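You operate a simulated robot arm through the tools that you are given. There is no shell and no other tool. Be economical: measure what you need, move in short steps, check, and stop when the job is done.

You are at the controls of a simulated two-armed robot. One attempt, no reset.

TASK
Put one of the brass corners from the top of the grey bench on top of the small brown box. Take the ring bar and leave it on the top of the brown plate. Take the large brown case and put it on the bench top before the green chest. The order is free.

The check looks at the end state, three seconds after you hand in, the way a careful person would. Anything else that was tipped, shoved, dropped, spilled or broken makes it a failure.

THE ROBOT
Two 7-joint arms with fingered hands on one trunk, on a base that drives. Base frame: it is fixed to the floor where the robot stands at the start and does not move with it; the origin is under the middle of the robot, x ahead of it, y to its left, z up; the surface under the hand at the start is at about z = 760. Readings come in mm, rad, newtons and seconds.
The left shoulder is at the start at [82, 183, 1058], the right one opposite. With the tool pointing down near the work surface each hand reaches from about 100 to 840 mm from the robot's upright axis, wherever it stands, measured 20 degrees to its own side. Places, roughly: bench top before the green chest (26x20 cm) [220, 4260, 800]; large brown case (15x10x9 cm) [400, 1600, 800]; small brown box (6x6x4 cm) [400, -400, 800]; top of the brown plate [400, -200, 800]. Payload 3.6 kg a hand.
The tool frame of a hand sits at the grasp point between the pads (the TCP): z along the fingers, y along the line on which they close. The tips reach 26 mm beyond it. The gripper opens to 88 mm. The gripper's body begins 30 mm behind the TCP. The gripper is a hand of 3 fingers: y runs from the thumb to the fingers, the wrist lies at [-17, -98, -164] in the tool frame, and closing takes about 1.5 s.
Orientation is that of the tool frame in the base frame, as [roll, pitch, yaw] about the fixed x, y, z axes, in that order (R = Rz(yaw) Ry(pitch) Rx(roll)). With the fingers straight down and the wrist toward the robot, the tool's x, y and z point along [0, 1, 0], [1, 0, 0] and [0, 0, -1] of the base frame.

THE INTERFACE
- The arms move only by the tool play_rows. It takes "left_targets", "right_targets" or both (then of equal length, played together; a hand with none holds still); each is a list of rows, each an object (a shift or turn left out is 0, a gripper value left out holds the last) with "claw": the gripper command, from -1 (shut) to 1 (fully open), values between in proportion; "slide": the shift along the tool's x, y, z in m, a list of three; "rotation": the turn, a rotation vector about the tool's x, y, z in rad, a list of three. In form: [{"claw": claw, "slide": [dx, dy, dz], "rotation": [wx, wy, wz]}, ...]. A call has 1 to 12 rows; each row shifts and turns the commanded pose from where the row before left it, along the tool's axes as they then stand. Rows are played at 5 a second. More than 50 mm and 0.15 rad between two rows, or a gripper value outside its range, and nothing of the call is played. Where a pose cannot be reached the arm comes as near as it can. A force on the tool above 40 N (or 10 N above the force at the start of the call, whichever is more), or a blocked arm, ends the call early, and 0.2 s more pass. The fingers move at their own pace (about 153 mm/s each) and stop on an object; they squeeze with about 29 N. The grip force told is the motor's: it shows also when the fingers shut on nothing. Time passes only in rows, and 0.2 s behind the last, so rows that do not move let the fingers close. It gives the time, the measured TCP pose, the force on the tool (base axes), the opening and the grip force at its end, in the units of the frame above (readings bear some noise), with the torque about the TCP (base axes, N m) and any sound that the robot's microphone picked up, and new pictures: "show" is both (left out), scene, wrist or none (wrist: the cameras of the hands that moved).
- Cameras (640 x 400 px; columns grow to the right, rows downward): "scene" is now at [239.9, -0.9, 942.7]; the picture's right is [0.05, -1.00, 0.00], its down [-0.54, -0.03, -0.84] and it looks along [0.84, 0.04, -0.54] (base axes); focal length 214 px, centre (320, 200). "left" rides on the left gripper at [-56, -80, -102] in its tool frame; the picture's right is [-0.73, -0.32, 0.60], its down [0.62, -0.67, 0.41] and it looks along [0.27, 0.67, 0.69] (tool axes); focal length 247 px, centre (320, 200). "right" rides on the right gripper at [56, -80, -102] in its tool frame; the picture's right is [-0.73, 0.32, -0.60], its down [-0.62, -0.66, 0.41] and it looks along [-0.27, 0.68, 0.69] (tool axes); focal length 247 px, centre (320, 200).
- raise_lower(by): slides the trunk up (or, below 0, down) by that many mm; the arms and the scene camera ride with it, the base frame stays. It gives what a move gives, with no picture.
- base_move(legs): drives the robot by 1 to 6 legs, each [ahead, left, turn to the left] in mm, mm and rad, along the robot's own axes; the way and the turn of a leg run together, so that a leg with both is an arc; at most 1500 mm and 3.142 rad a leg. The arms and the cameras ride along, it lands a little off, and it stops where it bumps. It gives what a move gives, and a new picture of the scene camera.
- grasp_type(shape, hand): the hand has 3 fingers and takes this shape, open, in about a second: jaw (thumb against the fingers, like two jaws); tri (thumb and two fingers); tip (a fingertip pinch); poke (one finger out to press); point (the index stretched); flat (the hand flat); cup (the hand cupped); fist (a fist). The gripper value then closes the fingers along that shape, each until it touches; the sizes above hold for jaw. It gives what a move gives, with no picture.
- turn_head(pan, tilt): turns the head with the scene camera to pan (to the left, within 1.047 rad either way) and tilt (down, from -0.506 to 1.204), counted from straight ahead of the robot. It gives what a move gives, and a new picture of the scene camera.
- locate(camera, pixels): for up to 12 pixels [column, row] of the newest picture of that camera ("zoom" is the newest enlarged one), the place [x, y, z] in the base frame of the surface seen there, good to about 3 mm. It takes no simulated time.
- inspect(camera, box): a new picture of the part [left, top, right, bottom] of that camera's present view, enlarged. It takes no simulated time.
- sign_off(): hands the job in; it is judged then, once.

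Go step by step. Measure first, check grasps and placings, and put right what went wrong. The budget is 110 turns and 260 pictures, counting those below and the enlarged ones. Unless the task says otherwise, let go and move clear before handing in, and close with one line.

The tools are called as name(argument=value, ...) on one line, values as JSON. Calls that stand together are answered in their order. play_rows: Moves the arms, as the interface text tells. Its arguments: {"type":"object","properties":{"left_targets":{"type":"array","items":{"type":"object","properties":{"claw":{"type":"number"},"slide":{"type":"array","items":{"type":"number"}},"rotation":{"type":"array","items":{"type":"number"}}}}},"right_targets":{"type":"array","items":{"type":"object","properties":{"claw":{"type":"number"},"slide":{"type":"array","items":{"type":"number"}},"rotation":{"type":"array","items":{"type":"number"}}}}},"show":{"type":"string","enum":["both","scene","wrist","none"]}},"required":[]} The other tools are called the same way: raise_lower (by) slides the trunk up or down; grasp_type (shape, hand) gives the hand a shape; base_move (legs) drives the base; turn_head (pan, tilt) turns the head that bears the scene camera; locate (camera, pixels) gives the place of the surface under pixels of a picture; inspect (camera, box) takes an enlarged picture of a part of a camera's view; sign_off () hands the job in.

At the start:

```text
time_s: 0.0
left_tool_pos: [394.8, 339.8, 1016.1]
left_ee_rot: [3.118, 0.0, 1.56]
left_contact_force: [-0.1, -0.2, 0.0]
left_torque: [-0.03, -0.03, 0.01]
left_width: 87.7
left_gripper_force: 0.0
left_shape: jaw
right_tool_pos: [529.4, -135.6, 1094.7]
right_ee_rot: [3.119, 0.001, 1.559]
right_contact_force: [0.3, 0.0, -0.8]
right_torque: [-0.02, 0.01, -0.01]
right_width: 87.9
right_gripper_force: 0.0
right_shape: jaw
trunk travel left (down, up): [-200.0, 557.0]
robot x, y, heading: [0.4, -3.5, -0.014]
head pan, tilt: [0.058, 0.595]
```

scene: 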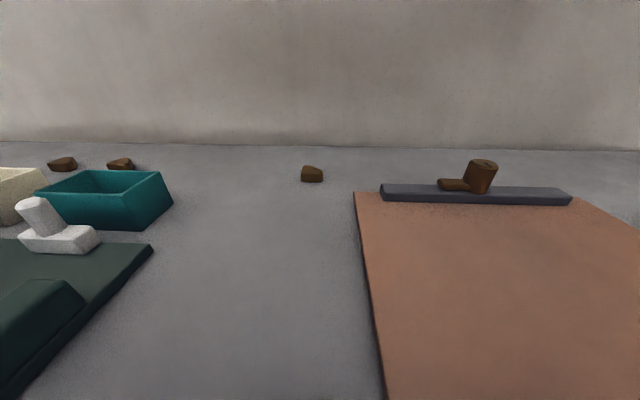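
right: 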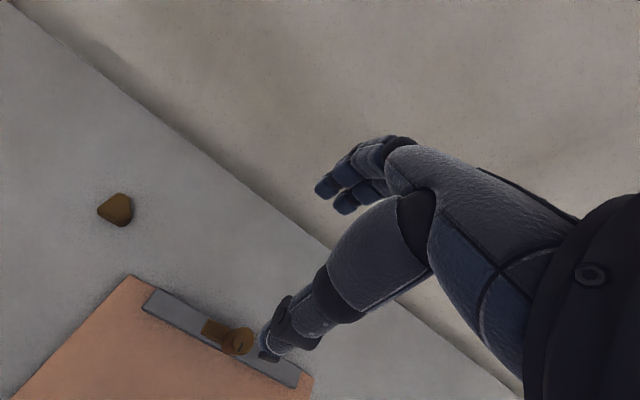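
left: 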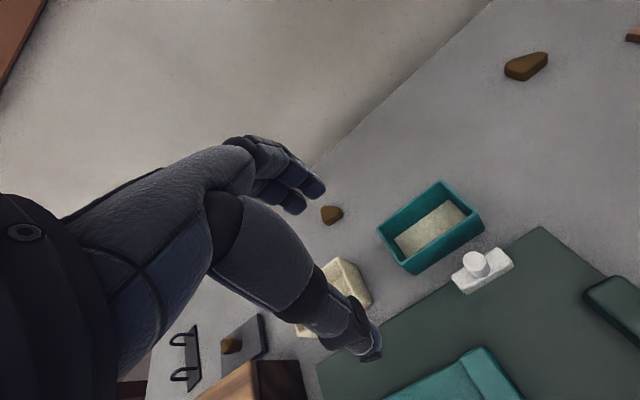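

The scene shows a grey bench with brass corners (e.g. at 312,174), and a brown-orange plate on the right with a grey bar. I'll look around to the right and left first.

turn_head(pan=-0.9, tilt=0.6)

turn_head(pan=0.9, tilt=0.6)

```text
time_s: 1.2
left_tool_pos: [395.3, 340.8, 1014.2]
left_ee_rot: [3.12, 0.0, 1.558]
left_contact_force: [0.0, -0.5, -0.3]
left_torque: [0.0, -0.01, -0.01]
left_width: 87.7
left_gripper_force: 0.0
left_shape: jaw
right_tool_pos: [531.4, -133.8, 1093.8]
right_ee_rot: [3.121, 0.001, 1.559]
right_contact_force: [-0.1, -0.7, 0.1]
right_torque: [-0.02, 0.04, -0.01]
right_width: 87.9
right_gripper_force: 0.1
right_shape: jaw
trunk travel left (down, up): [-200.0, 557.0]
robot x, y, heading: [-6.0, -0.8, -0.01]
head pan, tilt: [-0.901, 0.6]
```

scene: 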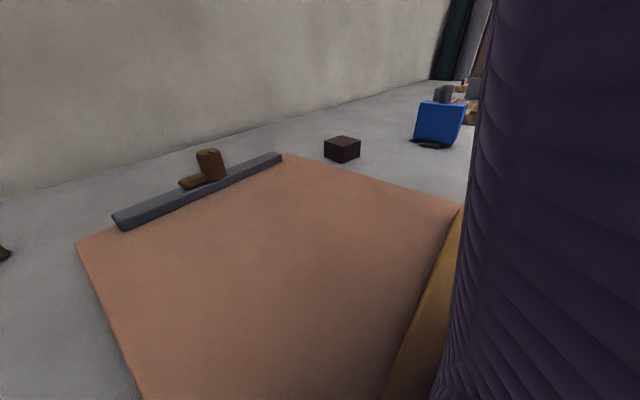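

```text
time_s: 3.0
left_tool_pos: [394.1, 341.4, 1013.6]
left_ee_rot: [3.12, 0.003, 1.558]
left_contact_force: [0.2, 0.6, 0.0]
left_torque: [0.0, 0.02, 0.03]
left_width: 87.7
left_gripper_force: 0.1
left_shape: jaw
right_tool_pos: [530.3, -135.7, 1094.8]
right_ee_rot: [3.122, 0.002, 1.555]
right_contact_force: [1.3, -0.3, 0.3]
right_torque: [0.0, -0.01, 0.0]
right_width: 88.0
right_gripper_force: 0.2
right_shape: jaw
trunk travel left (down, up): [-200.0, 557.0]
robot x, y, heading: [-3.5, -5.1, -0.006]
head pan, tilt: [0.901, 0.6]
```

scene: 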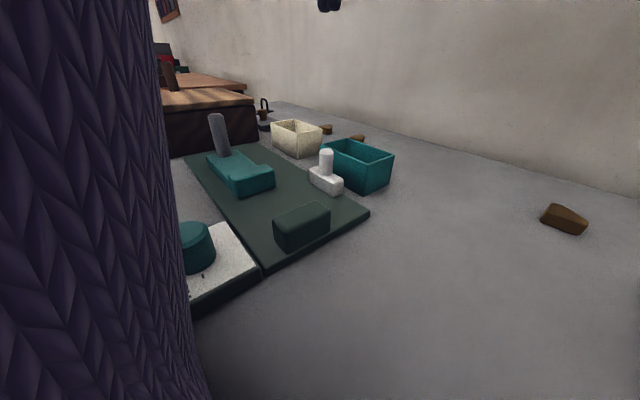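

The second view shows a green board, boxes and something with a ring at (265,110); the small brown box seems the dark block at (342,149) in the right-hand view. I'll locate items and enlarge the candidates.

inspect(camera="scene", box=[150, 40, 390, 190])

inspect(camera="left", box=[110, 250, 400, 400])

locate(camera="scene", pixels=[[565, 215], [357, 138], [326, 129], [264, 118], [205, 98], [240, 128], [300, 230], [210, 245], [325, 185], [450, 300], [370, 213], [200, 80]])

```text
2.67 times, centred on (270, 115) of scene
```

zoom: 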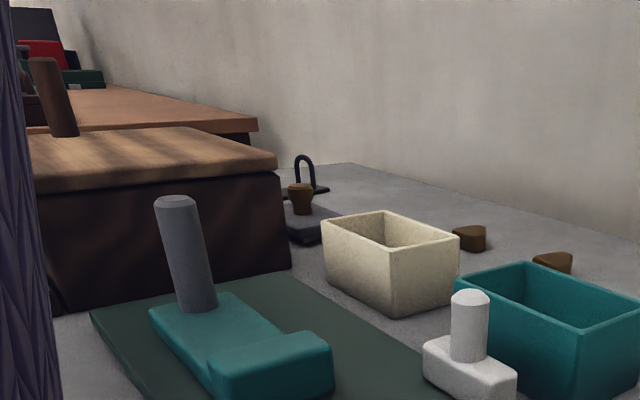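

```text
2.21 times, centred on (255, 325) of left
```

zoom: 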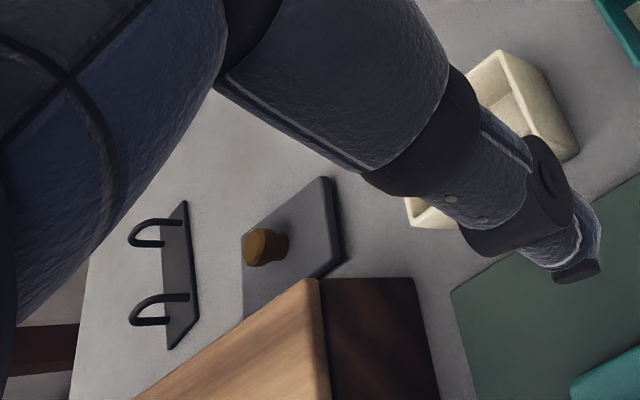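

```text
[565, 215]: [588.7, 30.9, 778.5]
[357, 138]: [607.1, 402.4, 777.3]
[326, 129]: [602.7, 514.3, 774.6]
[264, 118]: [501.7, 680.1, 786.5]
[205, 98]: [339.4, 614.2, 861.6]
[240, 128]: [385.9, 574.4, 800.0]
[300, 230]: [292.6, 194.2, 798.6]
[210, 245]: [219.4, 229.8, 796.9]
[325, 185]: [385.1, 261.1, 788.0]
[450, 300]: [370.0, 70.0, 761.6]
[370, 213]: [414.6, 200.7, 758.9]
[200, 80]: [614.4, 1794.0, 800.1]
```

The black two-ringed bar lies near (180,275) in the left zoom, probably the ring bar. Now I look right again to locate the small box, plate, and the object on the plate.

turn_head(pan=-0.6, tilt=0.6)

inspect(camera="scene", box=[300, 50, 620, 250])

inspect(camera="scene", box=[140, 120, 460, 320])

```text
time_s: 4.6
left_tool_pos: [394.5, 339.6, 1014.9]
left_ee_rot: [3.122, 0.0, 1.556]
left_contact_force: [-0.6, 0.1, 0.4]
left_torque: [0.01, 0.0, 0.0]
left_width: 87.5
left_gripper_force: 0.0
left_shape: jaw
right_tool_pos: [530.8, -135.7, 1094.0]
right_ee_rot: [3.12, 0.0, 1.556]
right_contact_force: [-0.6, -0.9, 0.0]
right_torque: [0.03, -0.01, 0.0]
right_width: 87.8
right_gripper_force: 0.0
right_shape: jaw
trunk travel left (down, up): [-200.0, 557.0]
robot x, y, heading: [-9.9, -4.5, -0.011]
head pan, tilt: [-0.6, 0.6]
```

scene: 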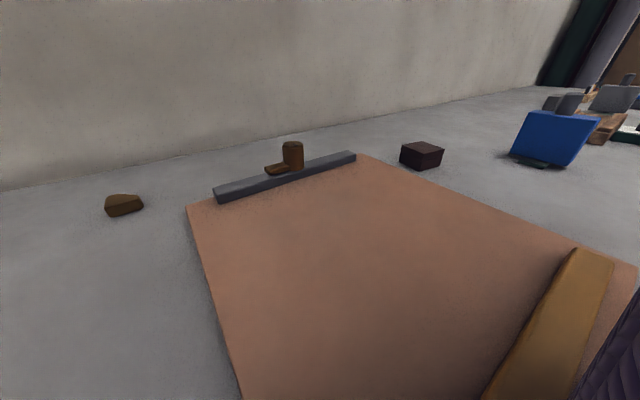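

```text
2.00 times, centred on (460, 150) of scene
```

zoom: 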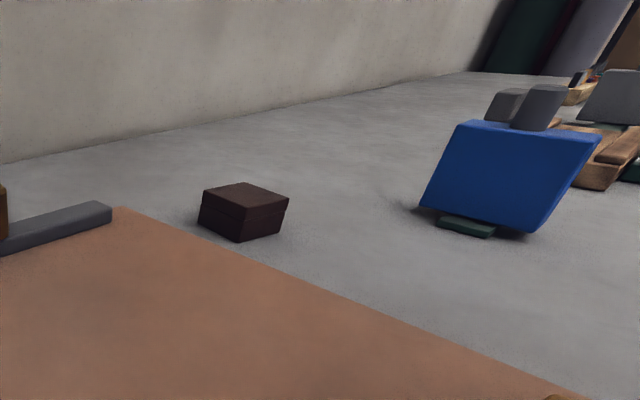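

```text
2.00 times, centred on (300, 220) of scene
```

zoom: 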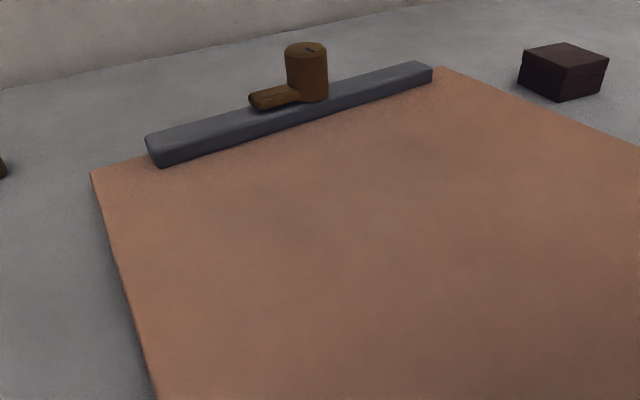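

The dark brown box is at (422,155); the plate is the clip-board-like terracotta sheet. I'll locate its corners, the box and the nearest corner piece at (123,205).

locate(camera="scene", pixels=[[421, 147], [402, 150], [441, 149], [416, 152], [420, 142], [123, 198], [115, 198], [140, 203], [188, 206], [242, 395], [600, 260], [330, 280]])

locate(camera="right", pixels=[[118, 205], [98, 210], [112, 194], [131, 196], [130, 220], [114, 222], [132, 278], [300, 385], [60, 370], [230, 340]])

inspect(camera="right", box=[70, 160, 170, 250])

```text
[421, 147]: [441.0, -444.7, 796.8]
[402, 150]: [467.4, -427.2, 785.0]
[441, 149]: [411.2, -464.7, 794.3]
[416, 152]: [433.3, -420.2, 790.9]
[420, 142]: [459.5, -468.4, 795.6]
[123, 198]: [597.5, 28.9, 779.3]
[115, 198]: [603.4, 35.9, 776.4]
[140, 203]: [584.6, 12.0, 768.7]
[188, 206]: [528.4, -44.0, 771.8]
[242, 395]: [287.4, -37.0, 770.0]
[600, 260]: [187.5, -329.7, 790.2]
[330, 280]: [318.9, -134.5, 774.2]
```

```text
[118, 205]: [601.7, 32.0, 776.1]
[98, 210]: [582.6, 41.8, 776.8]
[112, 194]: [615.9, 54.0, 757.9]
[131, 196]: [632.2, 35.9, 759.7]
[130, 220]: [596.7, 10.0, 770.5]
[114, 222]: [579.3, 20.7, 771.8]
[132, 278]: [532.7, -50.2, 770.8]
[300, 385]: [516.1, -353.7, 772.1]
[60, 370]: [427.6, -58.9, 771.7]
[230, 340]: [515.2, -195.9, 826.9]
```

```text
4.44 times, centred on (120, 205) of right
```

zoom: 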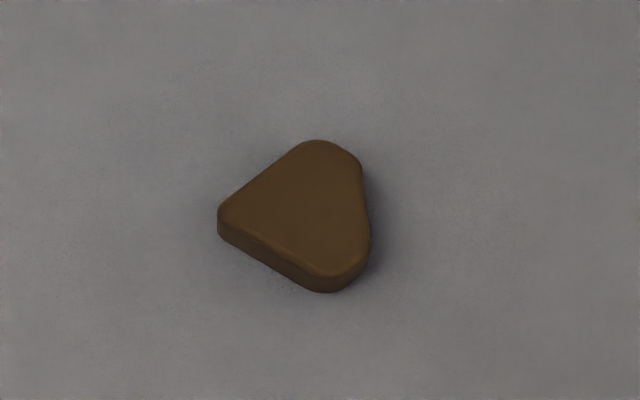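

I'll get the corner piece's top outline from this enlarged picture.

locate(camera="zoom", pixels=[[230, 208], [265, 175], [300, 148], [330, 148], [355, 168], [362, 215], [362, 250], [345, 270], [318, 272], [270, 240], [300, 210], [235, 225]])

turn_head(pan=-0.2, tilt=0.75)

```text
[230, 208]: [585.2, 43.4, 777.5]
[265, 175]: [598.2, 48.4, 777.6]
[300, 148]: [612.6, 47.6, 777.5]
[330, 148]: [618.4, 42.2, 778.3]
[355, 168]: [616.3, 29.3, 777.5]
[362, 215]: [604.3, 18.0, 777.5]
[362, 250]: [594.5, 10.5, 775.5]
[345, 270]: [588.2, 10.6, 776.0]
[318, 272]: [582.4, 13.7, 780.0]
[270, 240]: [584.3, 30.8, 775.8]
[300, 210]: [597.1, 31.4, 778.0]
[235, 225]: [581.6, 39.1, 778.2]
```

```text
time_s: 5.5
left_tool_pos: [394.2, 340.4, 1013.5]
left_ee_rot: [3.119, 0.002, 1.556]
left_contact_force: [-0.7, -0.4, -0.1]
left_torque: [0.0, -0.02, -0.03]
left_width: 87.6
left_gripper_force: 0.1
left_shape: jaw
right_tool_pos: [529.5, -135.0, 1094.3]
right_ee_rot: [3.12, -0.001, 1.558]
right_contact_force: [0.0, -0.8, -0.2]
right_torque: [-0.01, 0.01, -0.01]
right_width: 87.7
right_gripper_force: 0.1
right_shape: jaw
trunk travel left (down, up): [-200.0, 557.0]
robot x, y, heading: [-1.1, -5.2, -0.01]
head pan, tilt: [-0.201, 0.75]
```

scene: 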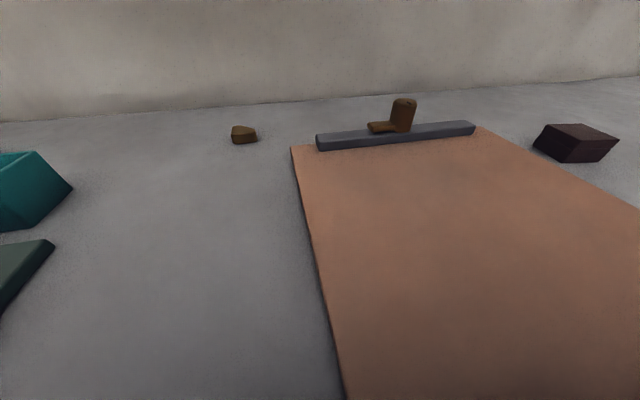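

The corner's right-angle vertex is at about (582,41), and its top is at z 777. I'll bring the right hand above (593,24), turned 18° so the fingers close between the flat edge and the hypotenuse.

play_rows(right_targets=[{"claw": 1, "slide": [0.0228, 0.0091, 0.0343]}, {"slide": [0.0228, 0.0091, 0.0343]}, {"slide": [0.0228, 0.0091, 0.0343]}, {"slide": [0.0228, 0.0091, 0.0343]}, {"slide": [0.0228, 0.0091, 0.0343]}, {"slide": [0.0228, 0.0091, 0.0343]}, {"slide": [0.0228, 0.0091, 0.0343]}, {"rotation": [0, 0, 0.105]}, {"rotation": [0, 0, 0.105]}, {"rotation": [0, 0, 0.105]}, {}], show="both")

```text
time_s: 7.9
left_tool_pos: [393.6, 340.5, 1013.7]
left_ee_rot: [3.119, 0.001, 1.558]
left_contact_force: [0.0, -0.4, 0.1]
left_torque: [0.03, 0.01, 0.0]
left_width: 87.7
left_gripper_force: 0.0
left_shape: jaw
right_tool_pos: [600.7, 23.6, 854.5]
right_ee_rot: [3.121, -0.007, 1.24]
right_contact_force: [-0.3, -0.7, 0.5]
right_torque: [-0.01, 0.0, 0.0]
right_width: 87.9
right_gripper_force: 0.0
right_shape: jaw
trunk travel left (down, up): [-200.0, 557.0]
robot x, y, heading: [-7.2, -3.5, -0.013]
head pan, tilt: [-0.201, 0.75]
```

scene: 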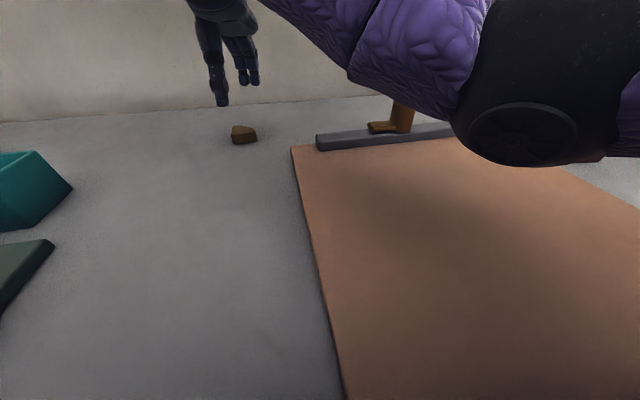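
right: 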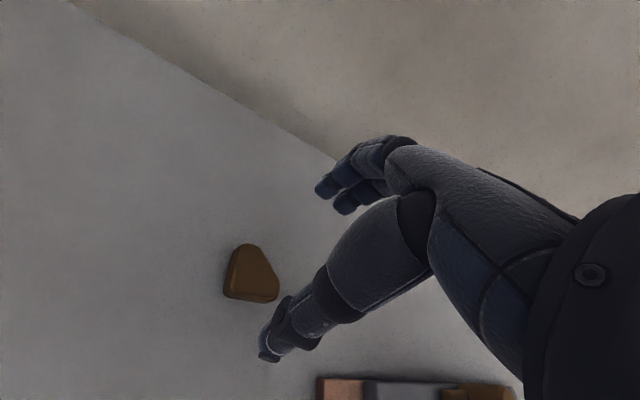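

Hand is at (601,24,854), slightly too far ahead; the corner at (250,275) sits beside the thumb side. I'll descend with an 8 mm pull back, then close.

play_rows(right_targets=[{"slide": [-0.001, -0.008, 0.02]}, {"slide": [0, 0, 0.02]}, {"slide": [0, 0, 0.015]}, {"slide": [0, 0, 0.01]}, {}], show="both")

```text
time_s: 9.1
left_tool_pos: [394.2, 340.0, 1014.3]
left_ee_rot: [3.122, 0.0, 1.558]
left_contact_force: [0.0, 0.5, -0.9]
left_torque: [0.0, 0.01, -0.02]
left_width: 87.9
left_gripper_force: 0.2
left_shape: jaw
right_tool_pos: [593.9, 23.6, 789.3]
right_ee_rot: [3.122, -0.005, 1.241]
right_contact_force: [0.5, 0.0, -0.3]
right_torque: [0.03, 0.01, 0.05]
right_width: 87.7
right_gripper_force: 0.1
right_shape: jaw
trunk travel left (down, up): [-200.0, 557.0]
robot x, y, heading: [-3.8, -3.8, -0.013]
head pan, tilt: [-0.201, 0.75]
```

scene: 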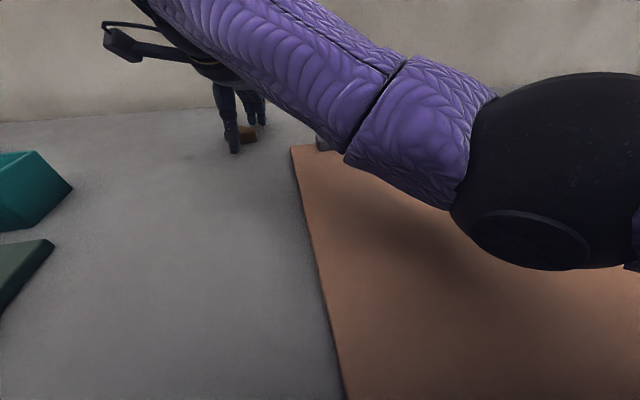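
right: 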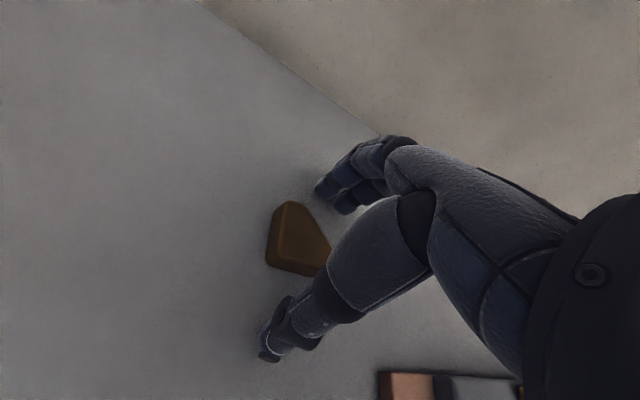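

The hand straddles the corner at (298,240) with no contact force. Closing now.

play_rows(right_targets=[{"claw": -1}, {}, {}, {}, {}, {}, {}, {}, {}], show="wrist")

```text
time_s: 11.1
left_tool_pos: [395.0, 339.5, 1014.5]
left_ee_rot: [3.121, 0.0, 1.557]
left_contact_force: [-1.2, 0.2, 0.5]
left_torque: [0.0, 0.01, -0.01]
left_width: 87.8
left_gripper_force: 0.1
left_shape: jaw
right_tool_pos: [594.8, 22.8, 790.2]
right_ee_rot: [3.122, -0.006, 1.24]
right_contact_force: [0.7, 0.5, 0.1]
right_torque: [0.0, 0.02, -0.01]
right_width: 18.4
right_gripper_force: 29.5
right_shape: jaw
trunk travel left (down, up): [-200.0, 557.0]
robot x, y, heading: [-3.9, -6.4, -0.015]
head pan, tilt: [-0.201, 0.75]
```

right: 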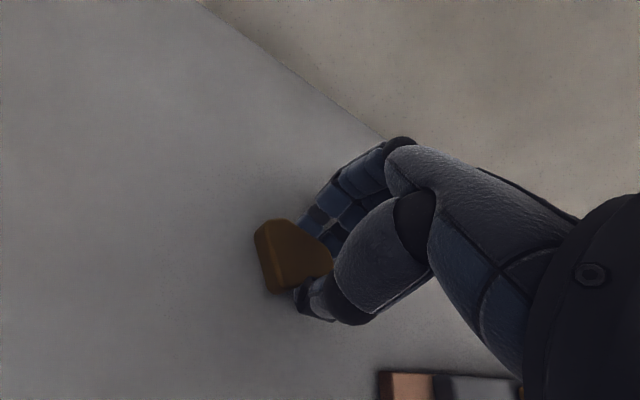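

Width 18.4 mm: the corner is held. I'll lift 130 mm and check.

play_rows(right_targets=[{"slide": [0, 0, -0.02]}, {"slide": [0, 0, -0.03]}, {"slide": [0, 0, -0.04]}, {"slide": [0, 0, -0.04]}, {}], show="both")

turn_head(pan=-0.75, tilt=0.6)

```text
time_s: 12.5
left_tool_pos: [394.9, 339.3, 1013.1]
left_ee_rot: [3.124, 0.0, 1.557]
left_contact_force: [-0.9, 0.5, 0.7]
left_torque: [0.02, 0.01, -0.02]
left_width: 88.2
left_gripper_force: 0.1
left_shape: jaw
right_tool_pos: [591.7, 23.0, 918.9]
right_ee_rot: [3.126, -0.001, 1.237]
right_contact_force: [0.4, -0.6, -0.2]
right_torque: [-0.01, 0.0, -0.02]
right_width: 18.3
right_gripper_force: 28.9
right_shape: jaw
trunk travel left (down, up): [-200.0, 557.0]
robot x, y, heading: [-5.0, -2.5, -0.018]
head pan, tilt: [-0.201, 0.75]
stopped in row 5 (right hand): the arm was blocked; the commanded pose is now the measured one
```

scene: 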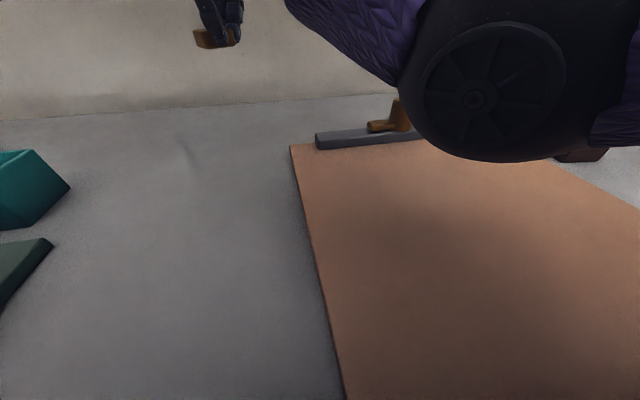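
right: 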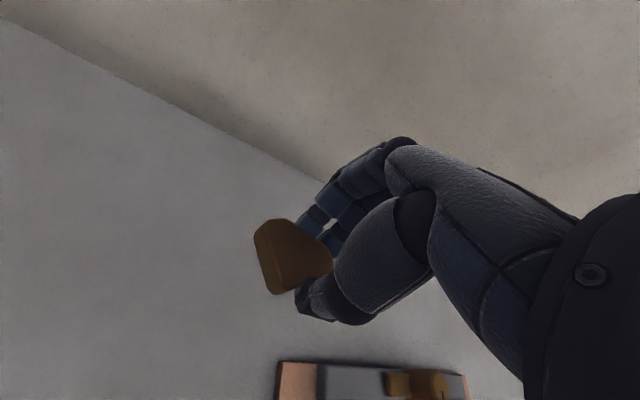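

```text
time_s: 13.5
left_tool_pos: [395.5, 338.8, 1012.9]
left_ee_rot: [3.123, 0.001, 1.553]
left_contact_force: [0.1, 0.9, -0.5]
left_torque: [0.01, 0.03, 0.02]
left_width: 87.9
left_gripper_force: 0.1
left_shape: jaw
right_tool_pos: [591.6, 24.4, 920.4]
right_ee_rot: [3.124, -0.003, 1.238]
right_contact_force: [-1.1, 0.0, 0.0]
right_torque: [0.04, 0.02, 0.02]
right_width: 18.1
right_gripper_force: 28.8
right_shape: jaw
trunk travel left (down, up): [-200.0, 557.0]
robot x, y, heading: [-4.6, -2.9, -0.014]
head pan, tilt: [-0.75, 0.6]
```

scene: 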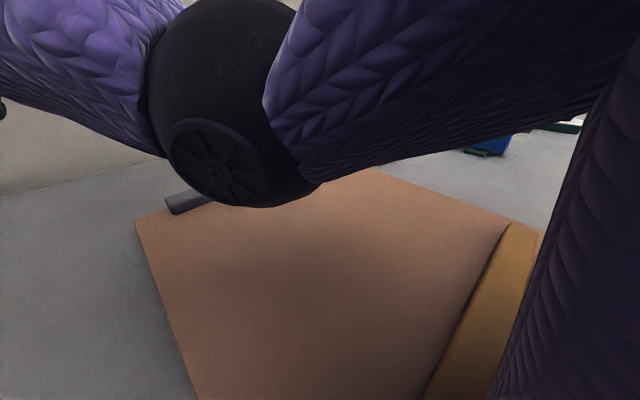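

The corner is held well (seen at 290,255). I'll carry it along −x of the tool toward the box at about (437,-445), stopping short to view.

play_rows(right_targets=[{"slide": [-0.03, 0, 0]}, {"slide": [-0.04, 0, 0]}, {"slide": [-0.04, 0, 0]}, {"slide": [-0.04, 0, 0]}, {"slide": [-0.04, 0, 0]}, {"slide": [-0.04, 0, 0]}, {"slide": [-0.04, 0, 0]}, {"slide": [-0.04, 0, 0]}, {"slide": [-0.04, 0, 0]}, {"slide": [-0.03, 0, 0]}, {}], show="both")

```text
time_s: 15.9
left_tool_pos: [393.8, 339.2, 1013.6]
left_ee_rot: [3.122, -0.001, 1.557]
left_contact_force: [-0.6, -0.2, 0.8]
left_torque: [0.0, -0.01, -0.02]
left_width: 87.6
left_gripper_force: 0.1
left_shape: jaw
right_tool_pos: [470.0, -335.5, 916.8]
right_ee_rot: [3.123, -0.005, 1.242]
right_contact_force: [0.4, 0.2, -0.4]
right_torque: [-0.01, 0.02, 0.04]
right_width: 17.8
right_gripper_force: 29.0
right_shape: jaw
trunk travel left (down, up): [-200.0, 557.0]
robot x, y, heading: [-5.9, -2.8, -0.015]
head pan, tilt: [-0.75, 0.6]
```

scene: 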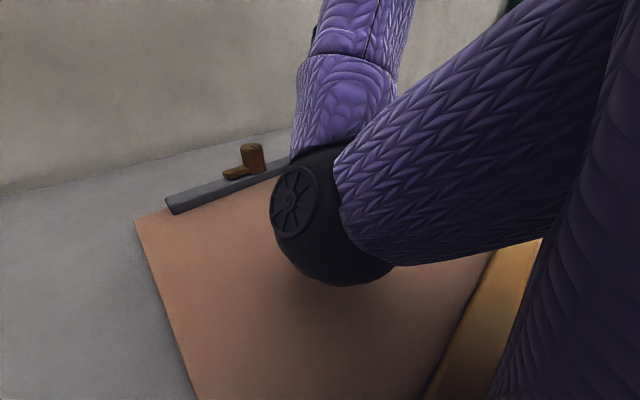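
right: 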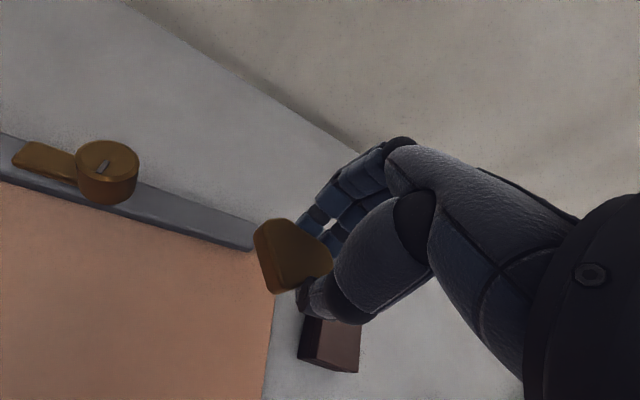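

The box peeks out at (335,345) below the hand. I'll locate it, the held corner, and the elbow's underside.

inspect(camera="right", box=[220, 200, 420, 400])

locate(camera="scene", pixels=[[340, 278], [380, 278], [330, 260]])

locate(camera="right", pixels=[[260, 222], [290, 222], [328, 260], [275, 285], [310, 325], [352, 330], [352, 362], [310, 355], [302, 352], [295, 255]])

```text
2.00 times, centred on (320, 300) of right
```

zoom: 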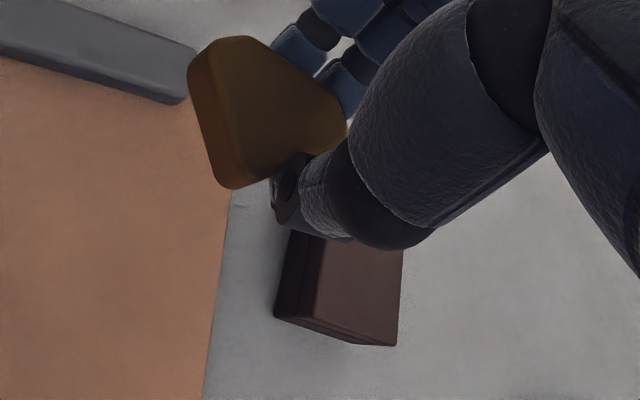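

```text
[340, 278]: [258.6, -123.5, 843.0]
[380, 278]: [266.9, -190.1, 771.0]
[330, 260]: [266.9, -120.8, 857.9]
```

```text
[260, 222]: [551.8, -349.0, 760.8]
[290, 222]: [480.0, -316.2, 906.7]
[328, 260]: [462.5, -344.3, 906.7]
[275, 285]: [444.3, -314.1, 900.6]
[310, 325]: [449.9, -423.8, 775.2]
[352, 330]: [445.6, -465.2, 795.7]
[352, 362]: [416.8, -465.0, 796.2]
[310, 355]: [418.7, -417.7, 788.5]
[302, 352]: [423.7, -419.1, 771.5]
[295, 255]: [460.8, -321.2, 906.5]
```

The corner's underside is ~30 mm below the TCP, and the box centre is about (438,-449), top z 797. The elbow is rather near the plate (z≈840), so I raise the trunk first.

raise_lower(by=130)

play_rows(right_targets=[{"slide": [-0.0315, 0.00315, 0.03]}, {"slide": [-0.0315, 0.00315, 0.03]}, {"slide": [-0.0315, 0.00315, 0.03]}, {"slide": [-0.0315, 0.00315, 0.03]}, {}, {}], show="both")

```text
time_s: 17.5
left_tool_pos: [415.2, 338.5, 1132.2]
left_ee_rot: [-3.137, -0.001, 1.555]
left_contact_force: [-0.1, -0.7, 0.2]
left_torque: [0.01, 0.05, -0.02]
left_width: 87.8
left_gripper_force: 0.1
left_shape: jaw
right_tool_pos: [487.1, -336.4, 1036.7]
right_ee_rot: [-3.139, 0.001, 1.243]
right_contact_force: [-0.3, -0.2, -0.6]
right_torque: [0.03, 0.02, -0.01]
right_width: 17.7
right_gripper_force: 28.2
right_shape: jaw
trunk travel left (down, up): [-330.0, 427.0]
robot x, y, heading: [-1.4, -3.5, -0.019]
head pan, tilt: [-0.75, 0.6]
```

```text
time_s: 18.9
left_tool_pos: [415.5, 340.4, 1134.7]
left_ee_rot: [-3.14, 0.001, 1.557]
left_contact_force: [0.7, 0.0, 0.8]
left_torque: [-0.02, 0.04, -0.01]
left_width: 87.8
left_gripper_force: 0.1
left_shape: jaw
right_tool_pos: [456.7, -460.9, 917.6]
right_ee_rot: [-3.139, 0.001, 1.242]
right_contact_force: [0.7, -0.1, 0.1]
right_torque: [0.02, 0.0, 0.01]
right_width: 17.3
right_gripper_force: 29.1
right_shape: jaw
trunk travel left (down, up): [-330.0, 427.0]
robot x, y, heading: [-3.7, -4.8, -0.014]
head pan, tilt: [-0.75, 0.6]
```

scene: 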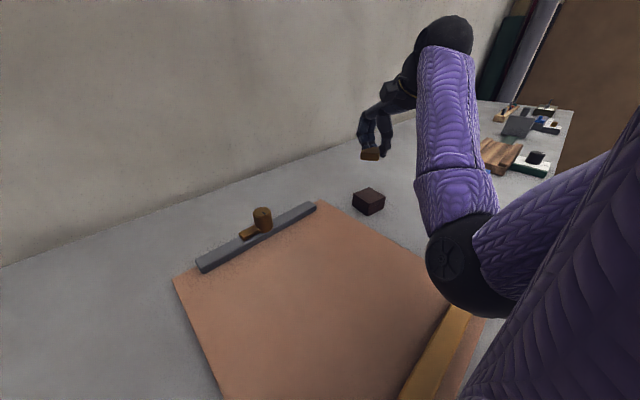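
right: 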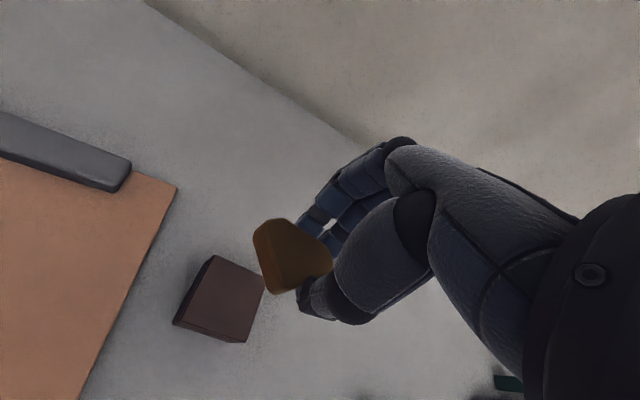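

Good unobstructed view of the box in the wrist picture (215,300) and scene (369,200). Locating its top corners.

locate(camera="right", pixels=[[214, 259], [262, 287], [244, 338], [187, 318], [225, 298], [262, 225], [290, 222], [275, 285], [325, 265], [295, 255]])

locate(camera="scene", pixels=[[355, 196], [369, 189], [383, 196], [369, 203], [369, 195]])

```text
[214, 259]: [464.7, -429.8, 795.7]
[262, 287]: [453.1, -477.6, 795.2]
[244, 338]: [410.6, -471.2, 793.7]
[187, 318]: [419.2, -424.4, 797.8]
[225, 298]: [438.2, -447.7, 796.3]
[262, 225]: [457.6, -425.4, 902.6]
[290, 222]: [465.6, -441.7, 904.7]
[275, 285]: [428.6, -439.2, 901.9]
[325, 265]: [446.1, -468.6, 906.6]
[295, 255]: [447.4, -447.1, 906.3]
```

```text
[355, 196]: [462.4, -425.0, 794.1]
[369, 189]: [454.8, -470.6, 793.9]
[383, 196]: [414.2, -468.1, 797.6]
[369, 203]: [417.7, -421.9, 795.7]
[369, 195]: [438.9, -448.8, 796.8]
```

Box centre (438,-449), held corner centroid ≈ (447,-449): I move 9 mm back and descend to just above contact.

play_rows(right_targets=[{"slide": [-0.003, -0.0085, 0.02]}, {"slide": [0, 0, 0.025]}, {"slide": [0, 0, 0.02]}, {"slide": [0, 0, 0.015]}, {}, {}], show="both")

```text
time_s: 20.3
left_tool_pos: [415.0, 338.4, 1134.3]
left_ee_rot: [-3.138, 0.001, 1.557]
left_contact_force: [0.3, -0.3, 0.4]
left_torque: [-0.03, -0.02, 0.01]
left_width: 87.7
left_gripper_force: 0.0
left_shape: jaw
right_tool_pos: [449.5, -460.3, 836.5]
right_ee_rot: [-3.137, 0.002, 1.24]
right_contact_force: [-0.2, -0.3, 0.0]
right_torque: [-0.01, 0.04, 0.0]
right_width: 17.4
right_gripper_force: 28.9
right_shape: jaw
trunk travel left (down, up): [-330.0, 427.0]
robot x, y, heading: [-2.3, -2.0, -0.01]
head pan, tilt: [-0.75, 0.6]
```

scene: 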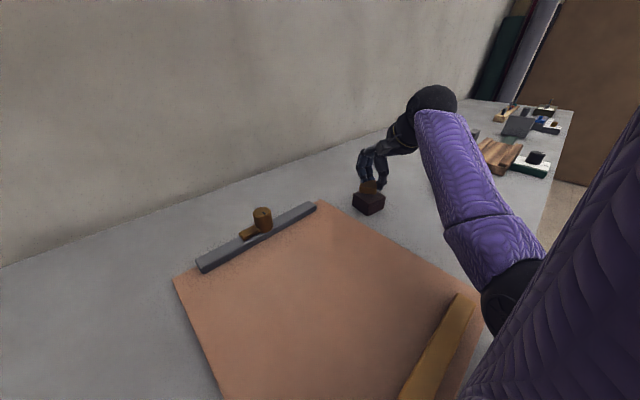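
right: 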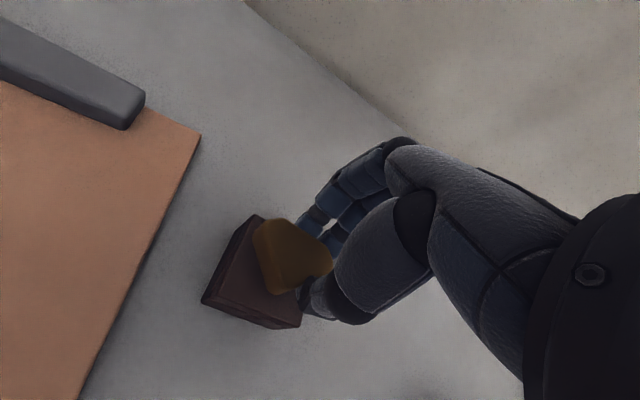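

About 8 mm above the top. I'll check the lateral alignment.

inspect(camera="right", box=[180, 200, 360, 340])

locate(camera="right", pixels=[[262, 225], [290, 222], [275, 287], [325, 265], [295, 255], [240, 240], [225, 297], [265, 310], [298, 320]])

```text
2.86 times, centred on (270, 270) of right
```

zoom: 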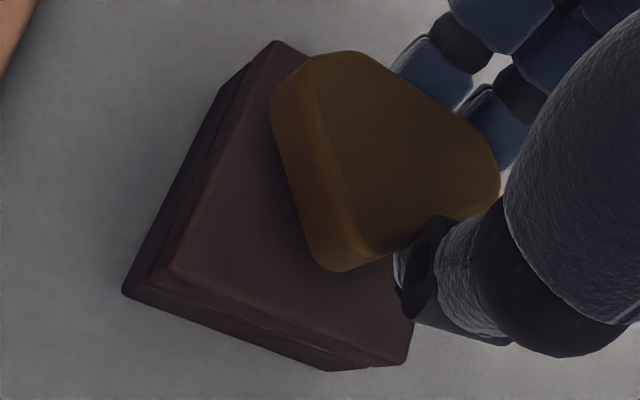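

```text
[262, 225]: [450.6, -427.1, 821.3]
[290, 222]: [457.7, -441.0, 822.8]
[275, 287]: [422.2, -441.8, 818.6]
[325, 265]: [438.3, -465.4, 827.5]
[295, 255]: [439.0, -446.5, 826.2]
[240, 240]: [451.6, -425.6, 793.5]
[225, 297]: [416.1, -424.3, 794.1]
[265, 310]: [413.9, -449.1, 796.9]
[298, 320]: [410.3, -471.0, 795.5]
```

Alignment is good. I lower gently until contact.

play_rows(right_targets=[{"slide": [0, 0, 0.004]}, {"slide": [0, 0, 0.003]}, {"slide": [0, 0, 0.002]}, {}, {}], show="wrist")

```text
time_s: 21.5
left_tool_pos: [415.7, 340.0, 1134.3]
left_ee_rot: [-3.141, -0.001, 1.557]
left_contact_force: [-0.1, 0.3, -0.6]
left_torque: [0.01, -0.02, 0.02]
left_width: 87.6
left_gripper_force: 0.0
left_shape: jaw
right_tool_pos: [447.9, -459.1, 828.3]
right_ee_rot: [-3.139, 0.001, 1.24]
right_contact_force: [0.1, -0.4, -0.4]
right_torque: [0.03, 0.01, 0.01]
right_width: 17.2
right_gripper_force: 28.8
right_shape: jaw
trunk travel left (down, up): [-330.0, 427.0]
robot x, y, heading: [-3.3, -4.9, -0.012]
head pan, tilt: [-0.75, 0.6]
```

right: 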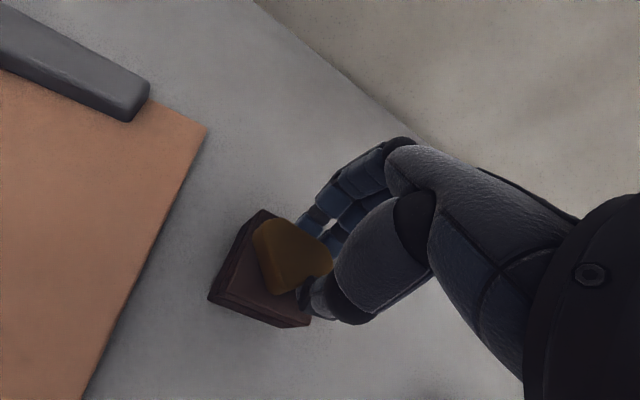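

play_rows(right_targets=[{"slide": [0, 0, 0.002]}, {}, {"slide": [0, 0, 0.001]}, {}], show="none")

```text
time_s: 22.5
left_tool_pos: [415.0, 338.6, 1134.3]
left_ee_rot: [-3.139, -0.001, 1.556]
left_contact_force: [0.0, -0.5, -0.6]
left_torque: [-0.01, 0.01, -0.03]
left_width: 87.8
left_gripper_force: 0.0
left_shape: jaw
right_tool_pos: [449.5, -458.8, 826.5]
right_ee_rot: [-3.137, 0.003, 1.244]
right_contact_force: [1.1, -0.4, -0.4]
right_torque: [-0.03, 0.0, 0.0]
right_width: 17.6
right_gripper_force: 28.9
right_shape: jaw
trunk travel left (down, up): [-330.0, 427.0]
robot x, y, heading: [-4.2, -1.8, -0.014]
head pan, tilt: [-0.75, 0.6]
```

No contact force yet; I keep lowering a millimetre at a time.

play_rows(right_targets=[{"slide": [0, 0, 0.001]}, {}, {"slide": [0, 0, 0.001]}, {}], show="none")

inspect(camera="scene", box=[320, 150, 420, 220])

```text
time_s: 23.5
left_tool_pos: [415.8, 338.8, 1134.6]
left_ee_rot: [-3.14, 0.001, 1.557]
left_contact_force: [0.2, -0.5, 0.1]
left_torque: [0.0, 0.0, 0.01]
left_width: 87.8
left_gripper_force: 0.0
left_shape: jaw
right_tool_pos: [448.2, -461.0, 823.3]
right_ee_rot: [-3.141, 0.001, 1.242]
right_contact_force: [0.9, 0.7, 3.5]
right_torque: [0.05, -0.07, -0.01]
right_width: 17.2
right_gripper_force: 29.8
right_shape: jaw
trunk travel left (down, up): [-330.0, 427.0]
robot x, y, heading: [-4.0, -0.8, -0.015]
head pan, tilt: [-0.75, 0.6]
```

```text
5.71 times, centred on (370, 185) of scene
```

zoom: 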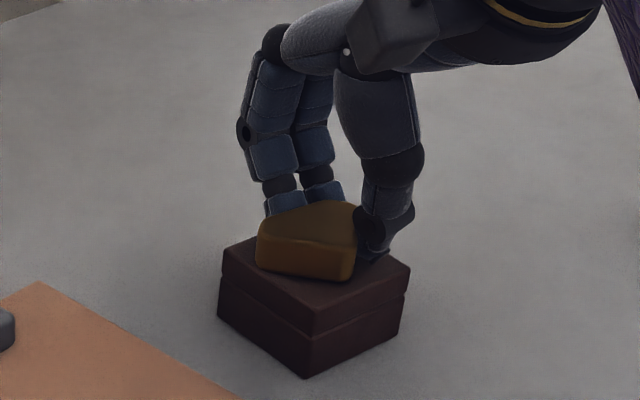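

Contact force of 3.5 N shows the corner resting on the box. I release in steps.

play_rows(right_targets=[{"claw": -0.5}, {"claw": -0.3}, {"claw": 0}, {"claw": 0.4}, {"claw": 0.8}, {}, {}, {}], show="scene")

inspect(camera="scene", box=[320, 150, 420, 220])

```text
time_s: 25.3
left_tool_pos: [416.5, 339.0, 1133.3]
left_ee_rot: [-3.139, 0.0, 1.558]
left_contact_force: [-0.1, 0.3, 0.0]
left_torque: [-0.04, 0.03, -0.03]
left_width: 87.6
left_gripper_force: 0.1
left_shape: jaw
right_tool_pos: [448.4, -458.7, 822.8]
right_ee_rot: [-3.138, 0.002, 1.242]
right_contact_force: [-0.5, 0.2, -0.1]
right_torque: [-0.01, 0.02, 0.01]
right_width: 78.7
right_gripper_force: 0.0
right_shape: jaw
trunk travel left (down, up): [-330.0, 427.0]
robot x, y, heading: [-5.9, -4.4, -0.013]
head pan, tilt: [-0.75, 0.6]
```

scene: 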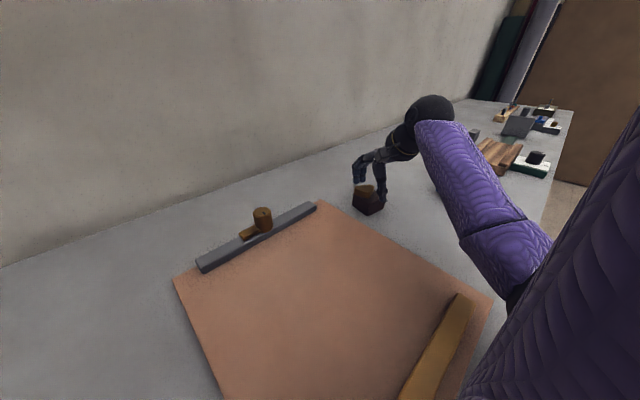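

```text
5.71 times, centred on (370, 185) of scene
```

zoom: 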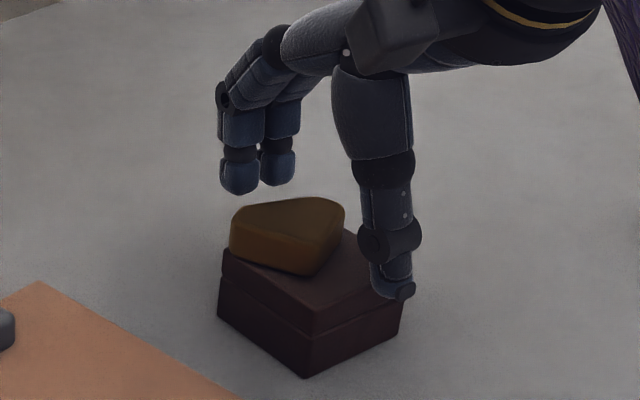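

The corner slid somewhat toward the far edge on release but rests on the box. I lift clear and measure.

play_rows(right_targets=[{"slide": [0, 0, -0.03]}, {"slide": [0, 0, -0.04]}, {"slide": [0, 0, -0.04]}, {"slide": [0.03, 0, -0.03]}, {"slide": [0.04, -0.0, 0]}, {"slide": [0.04, 0, 0]}, {}], show="wrist")

inspect(camera="scene", box=[320, 150, 420, 220])

```text
time_s: 26.9
left_tool_pos: [416.0, 339.2, 1134.2]
left_ee_rot: [-3.139, 0.001, 1.557]
left_contact_force: [-0.2, 0.7, 0.3]
left_torque: [-0.02, 0.0, 0.02]
left_width: 87.7
left_gripper_force: 0.0
left_shape: jaw
right_tool_pos: [487.4, -354.2, 962.3]
right_ee_rot: [-3.137, 0.003, 1.241]
right_contact_force: [0.2, 0.3, -0.3]
right_torque: [-0.01, -0.02, 0.01]
right_width: 78.9
right_gripper_force: 0.1
right_shape: jaw
trunk travel left (down, up): [-330.0, 427.0]
robot x, y, heading: [-7.0, -3.9, -0.013]
head pan, tilt: [-0.75, 0.6]
```

right: 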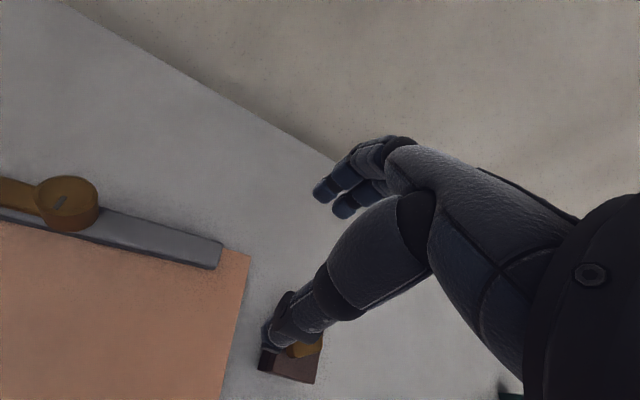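

```text
5.71 times, centred on (370, 185) of scene
```

zoom: 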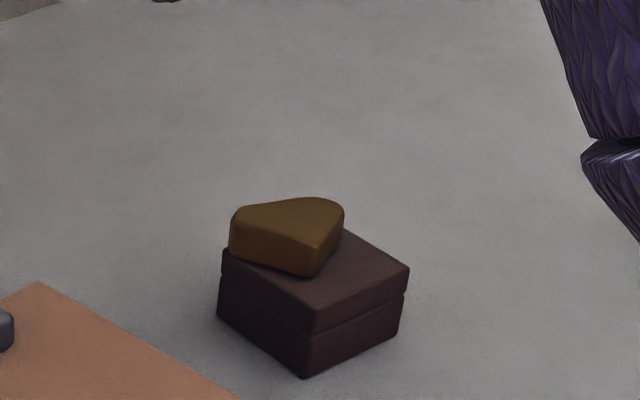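

It sits flat; I measure its overhang.

locate(camera="zoom", pixels=[[240, 212], [285, 203], [330, 203], [340, 210], [312, 240], [285, 222], [226, 252], [316, 305], [405, 268], [350, 234]])

```text
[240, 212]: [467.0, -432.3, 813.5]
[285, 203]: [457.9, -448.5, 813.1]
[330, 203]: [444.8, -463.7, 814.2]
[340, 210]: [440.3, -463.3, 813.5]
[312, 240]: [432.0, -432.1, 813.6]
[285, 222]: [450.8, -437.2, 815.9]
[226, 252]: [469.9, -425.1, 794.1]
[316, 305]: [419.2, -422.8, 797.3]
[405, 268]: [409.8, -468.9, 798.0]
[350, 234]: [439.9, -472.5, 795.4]
```

The corner lies within the box top — good. I raise the right hand, then drive left to look for the ring bar and case.

play_rows(right_targets=[{"claw": 1, "slide": [0, 0, -0.045]}, {"slide": [0, 0, -0.045]}, {"slide": [0, -0.02, -0.045]}, {"slide": [0, -0.02, -0.045]}, {}], show="none")

turn_head(pan=0.7, tilt=0.6)

base_move(legs=[[0, 500, 0.012]])

```text
time_s: 28.1
left_tool_pos: [416.7, 339.2, 1134.1]
left_ee_rot: [-3.14, -0.001, 1.556]
left_contact_force: [-0.5, -0.9, -0.2]
left_torque: [0.0, 0.01, 0.01]
left_width: 87.7
left_gripper_force: 0.0
left_shape: jaw
right_tool_pos: [446.8, -341.0, 1142.5]
right_ee_rot: [-3.135, 0.001, 1.241]
right_contact_force: [0.8, 0.1, -0.1]
right_torque: [0.01, -0.01, -0.01]
right_width: 87.7
right_gripper_force: 0.2
right_shape: jaw
trunk travel left (down, up): [-330.0, 427.0]
robot x, y, heading: [-8.0, -1.4, -0.008]
head pan, tilt: [-0.75, 0.6]
```

```text
time_s: 29.6
left_tool_pos: [414.8, 339.9, 1134.3]
left_ee_rot: [-3.14, 0.0, 1.557]
left_contact_force: [0.0, 0.6, -0.3]
left_torque: [0.02, 0.02, 0.01]
left_width: 87.5
left_gripper_force: 0.1
left_shape: jaw
right_tool_pos: [446.8, -340.9, 1143.2]
right_ee_rot: [-3.137, 0.002, 1.24]
right_contact_force: [-0.5, 0.9, -0.6]
right_torque: [0.0, -0.01, -0.03]
right_width: 87.8
right_gripper_force: 0.1
right_shape: jaw
trunk travel left (down, up): [-330.0, 427.0]
robot x, y, heading: [-4.2, 2.0, -0.017]
head pan, tilt: [0.7, 0.6]
```

scene: 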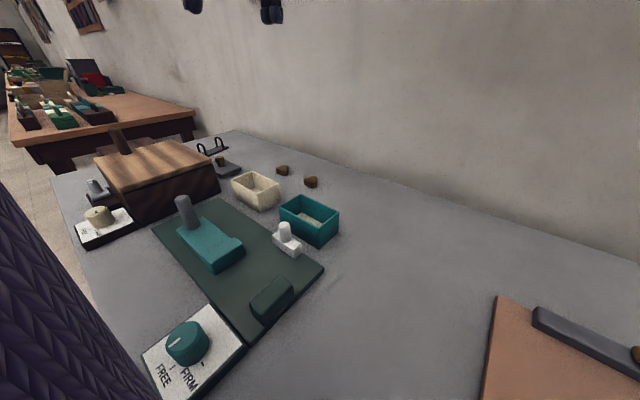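

```text
time_s: 32.5
left_tool_pos: [418.5, 839.2, 1133.0]
left_ee_rot: [-3.141, 0.002, 1.564]
left_contact_force: [-0.3, -0.2, 0.9]
left_torque: [-0.03, 0.01, -0.03]
left_width: 87.7
left_gripper_force: 0.1
left_shape: jaw
right_tool_pos: [453.6, 159.7, 1142.1]
right_ee_rot: [-3.137, 0.002, 1.248]
right_contact_force: [0.4, 0.2, 0.0]
right_torque: [0.01, 0.01, 0.01]
right_width: 87.8
right_gripper_force: 0.1
right_shape: jaw
trunk travel left (down, up): [-330.0, 427.0]
robot x, y, heading: [-0.8, 494.9, -0.009]
head pan, tilt: [0.7, 0.6]
```

scene: 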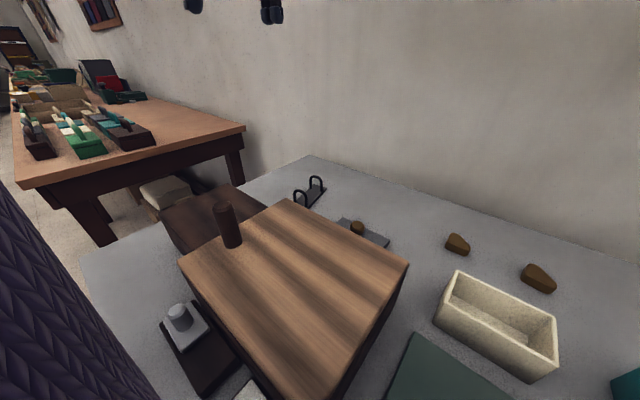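

The ring bar (black bar with two loops) is at (310,190); the far brown bench carries other things. Enlarge and locate.

inspect(camera="scene", box=[260, 150, 420, 260])

locate(camera="scene", pixels=[[310, 192], [297, 204], [323, 185], [299, 190], [315, 179], [360, 225], [300, 205], [345, 230], [230, 205], [180, 265], [408, 265], [300, 160]])

inspect(camera="scene", box=[0, 40, 260, 200])

```text
3.64 times, centred on (340, 205) of scene
```

zoom: 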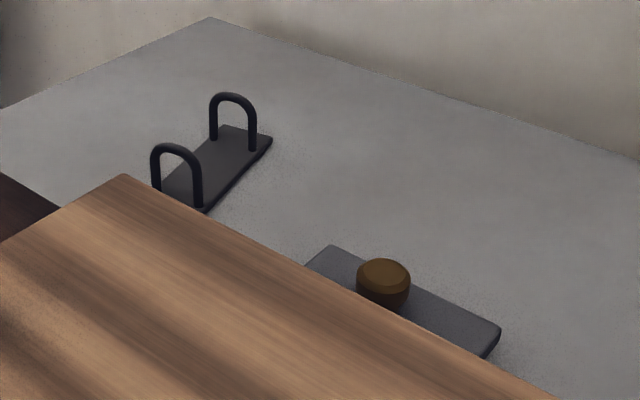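

```text
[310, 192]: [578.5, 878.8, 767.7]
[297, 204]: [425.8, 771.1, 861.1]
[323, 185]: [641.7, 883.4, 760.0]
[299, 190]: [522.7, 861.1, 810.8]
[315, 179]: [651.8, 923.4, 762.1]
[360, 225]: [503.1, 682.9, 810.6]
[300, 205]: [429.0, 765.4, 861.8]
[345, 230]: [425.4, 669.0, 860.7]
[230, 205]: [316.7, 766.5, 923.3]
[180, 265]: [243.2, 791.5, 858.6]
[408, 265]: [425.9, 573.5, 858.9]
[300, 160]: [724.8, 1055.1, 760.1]
```

```text
2.46 times, centred on (130, 120) of scene
```

zoom: 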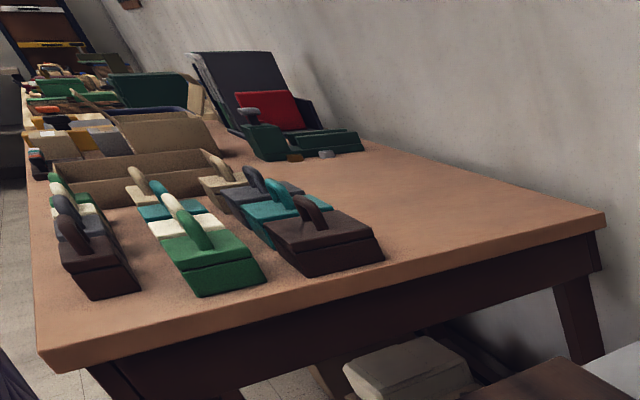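

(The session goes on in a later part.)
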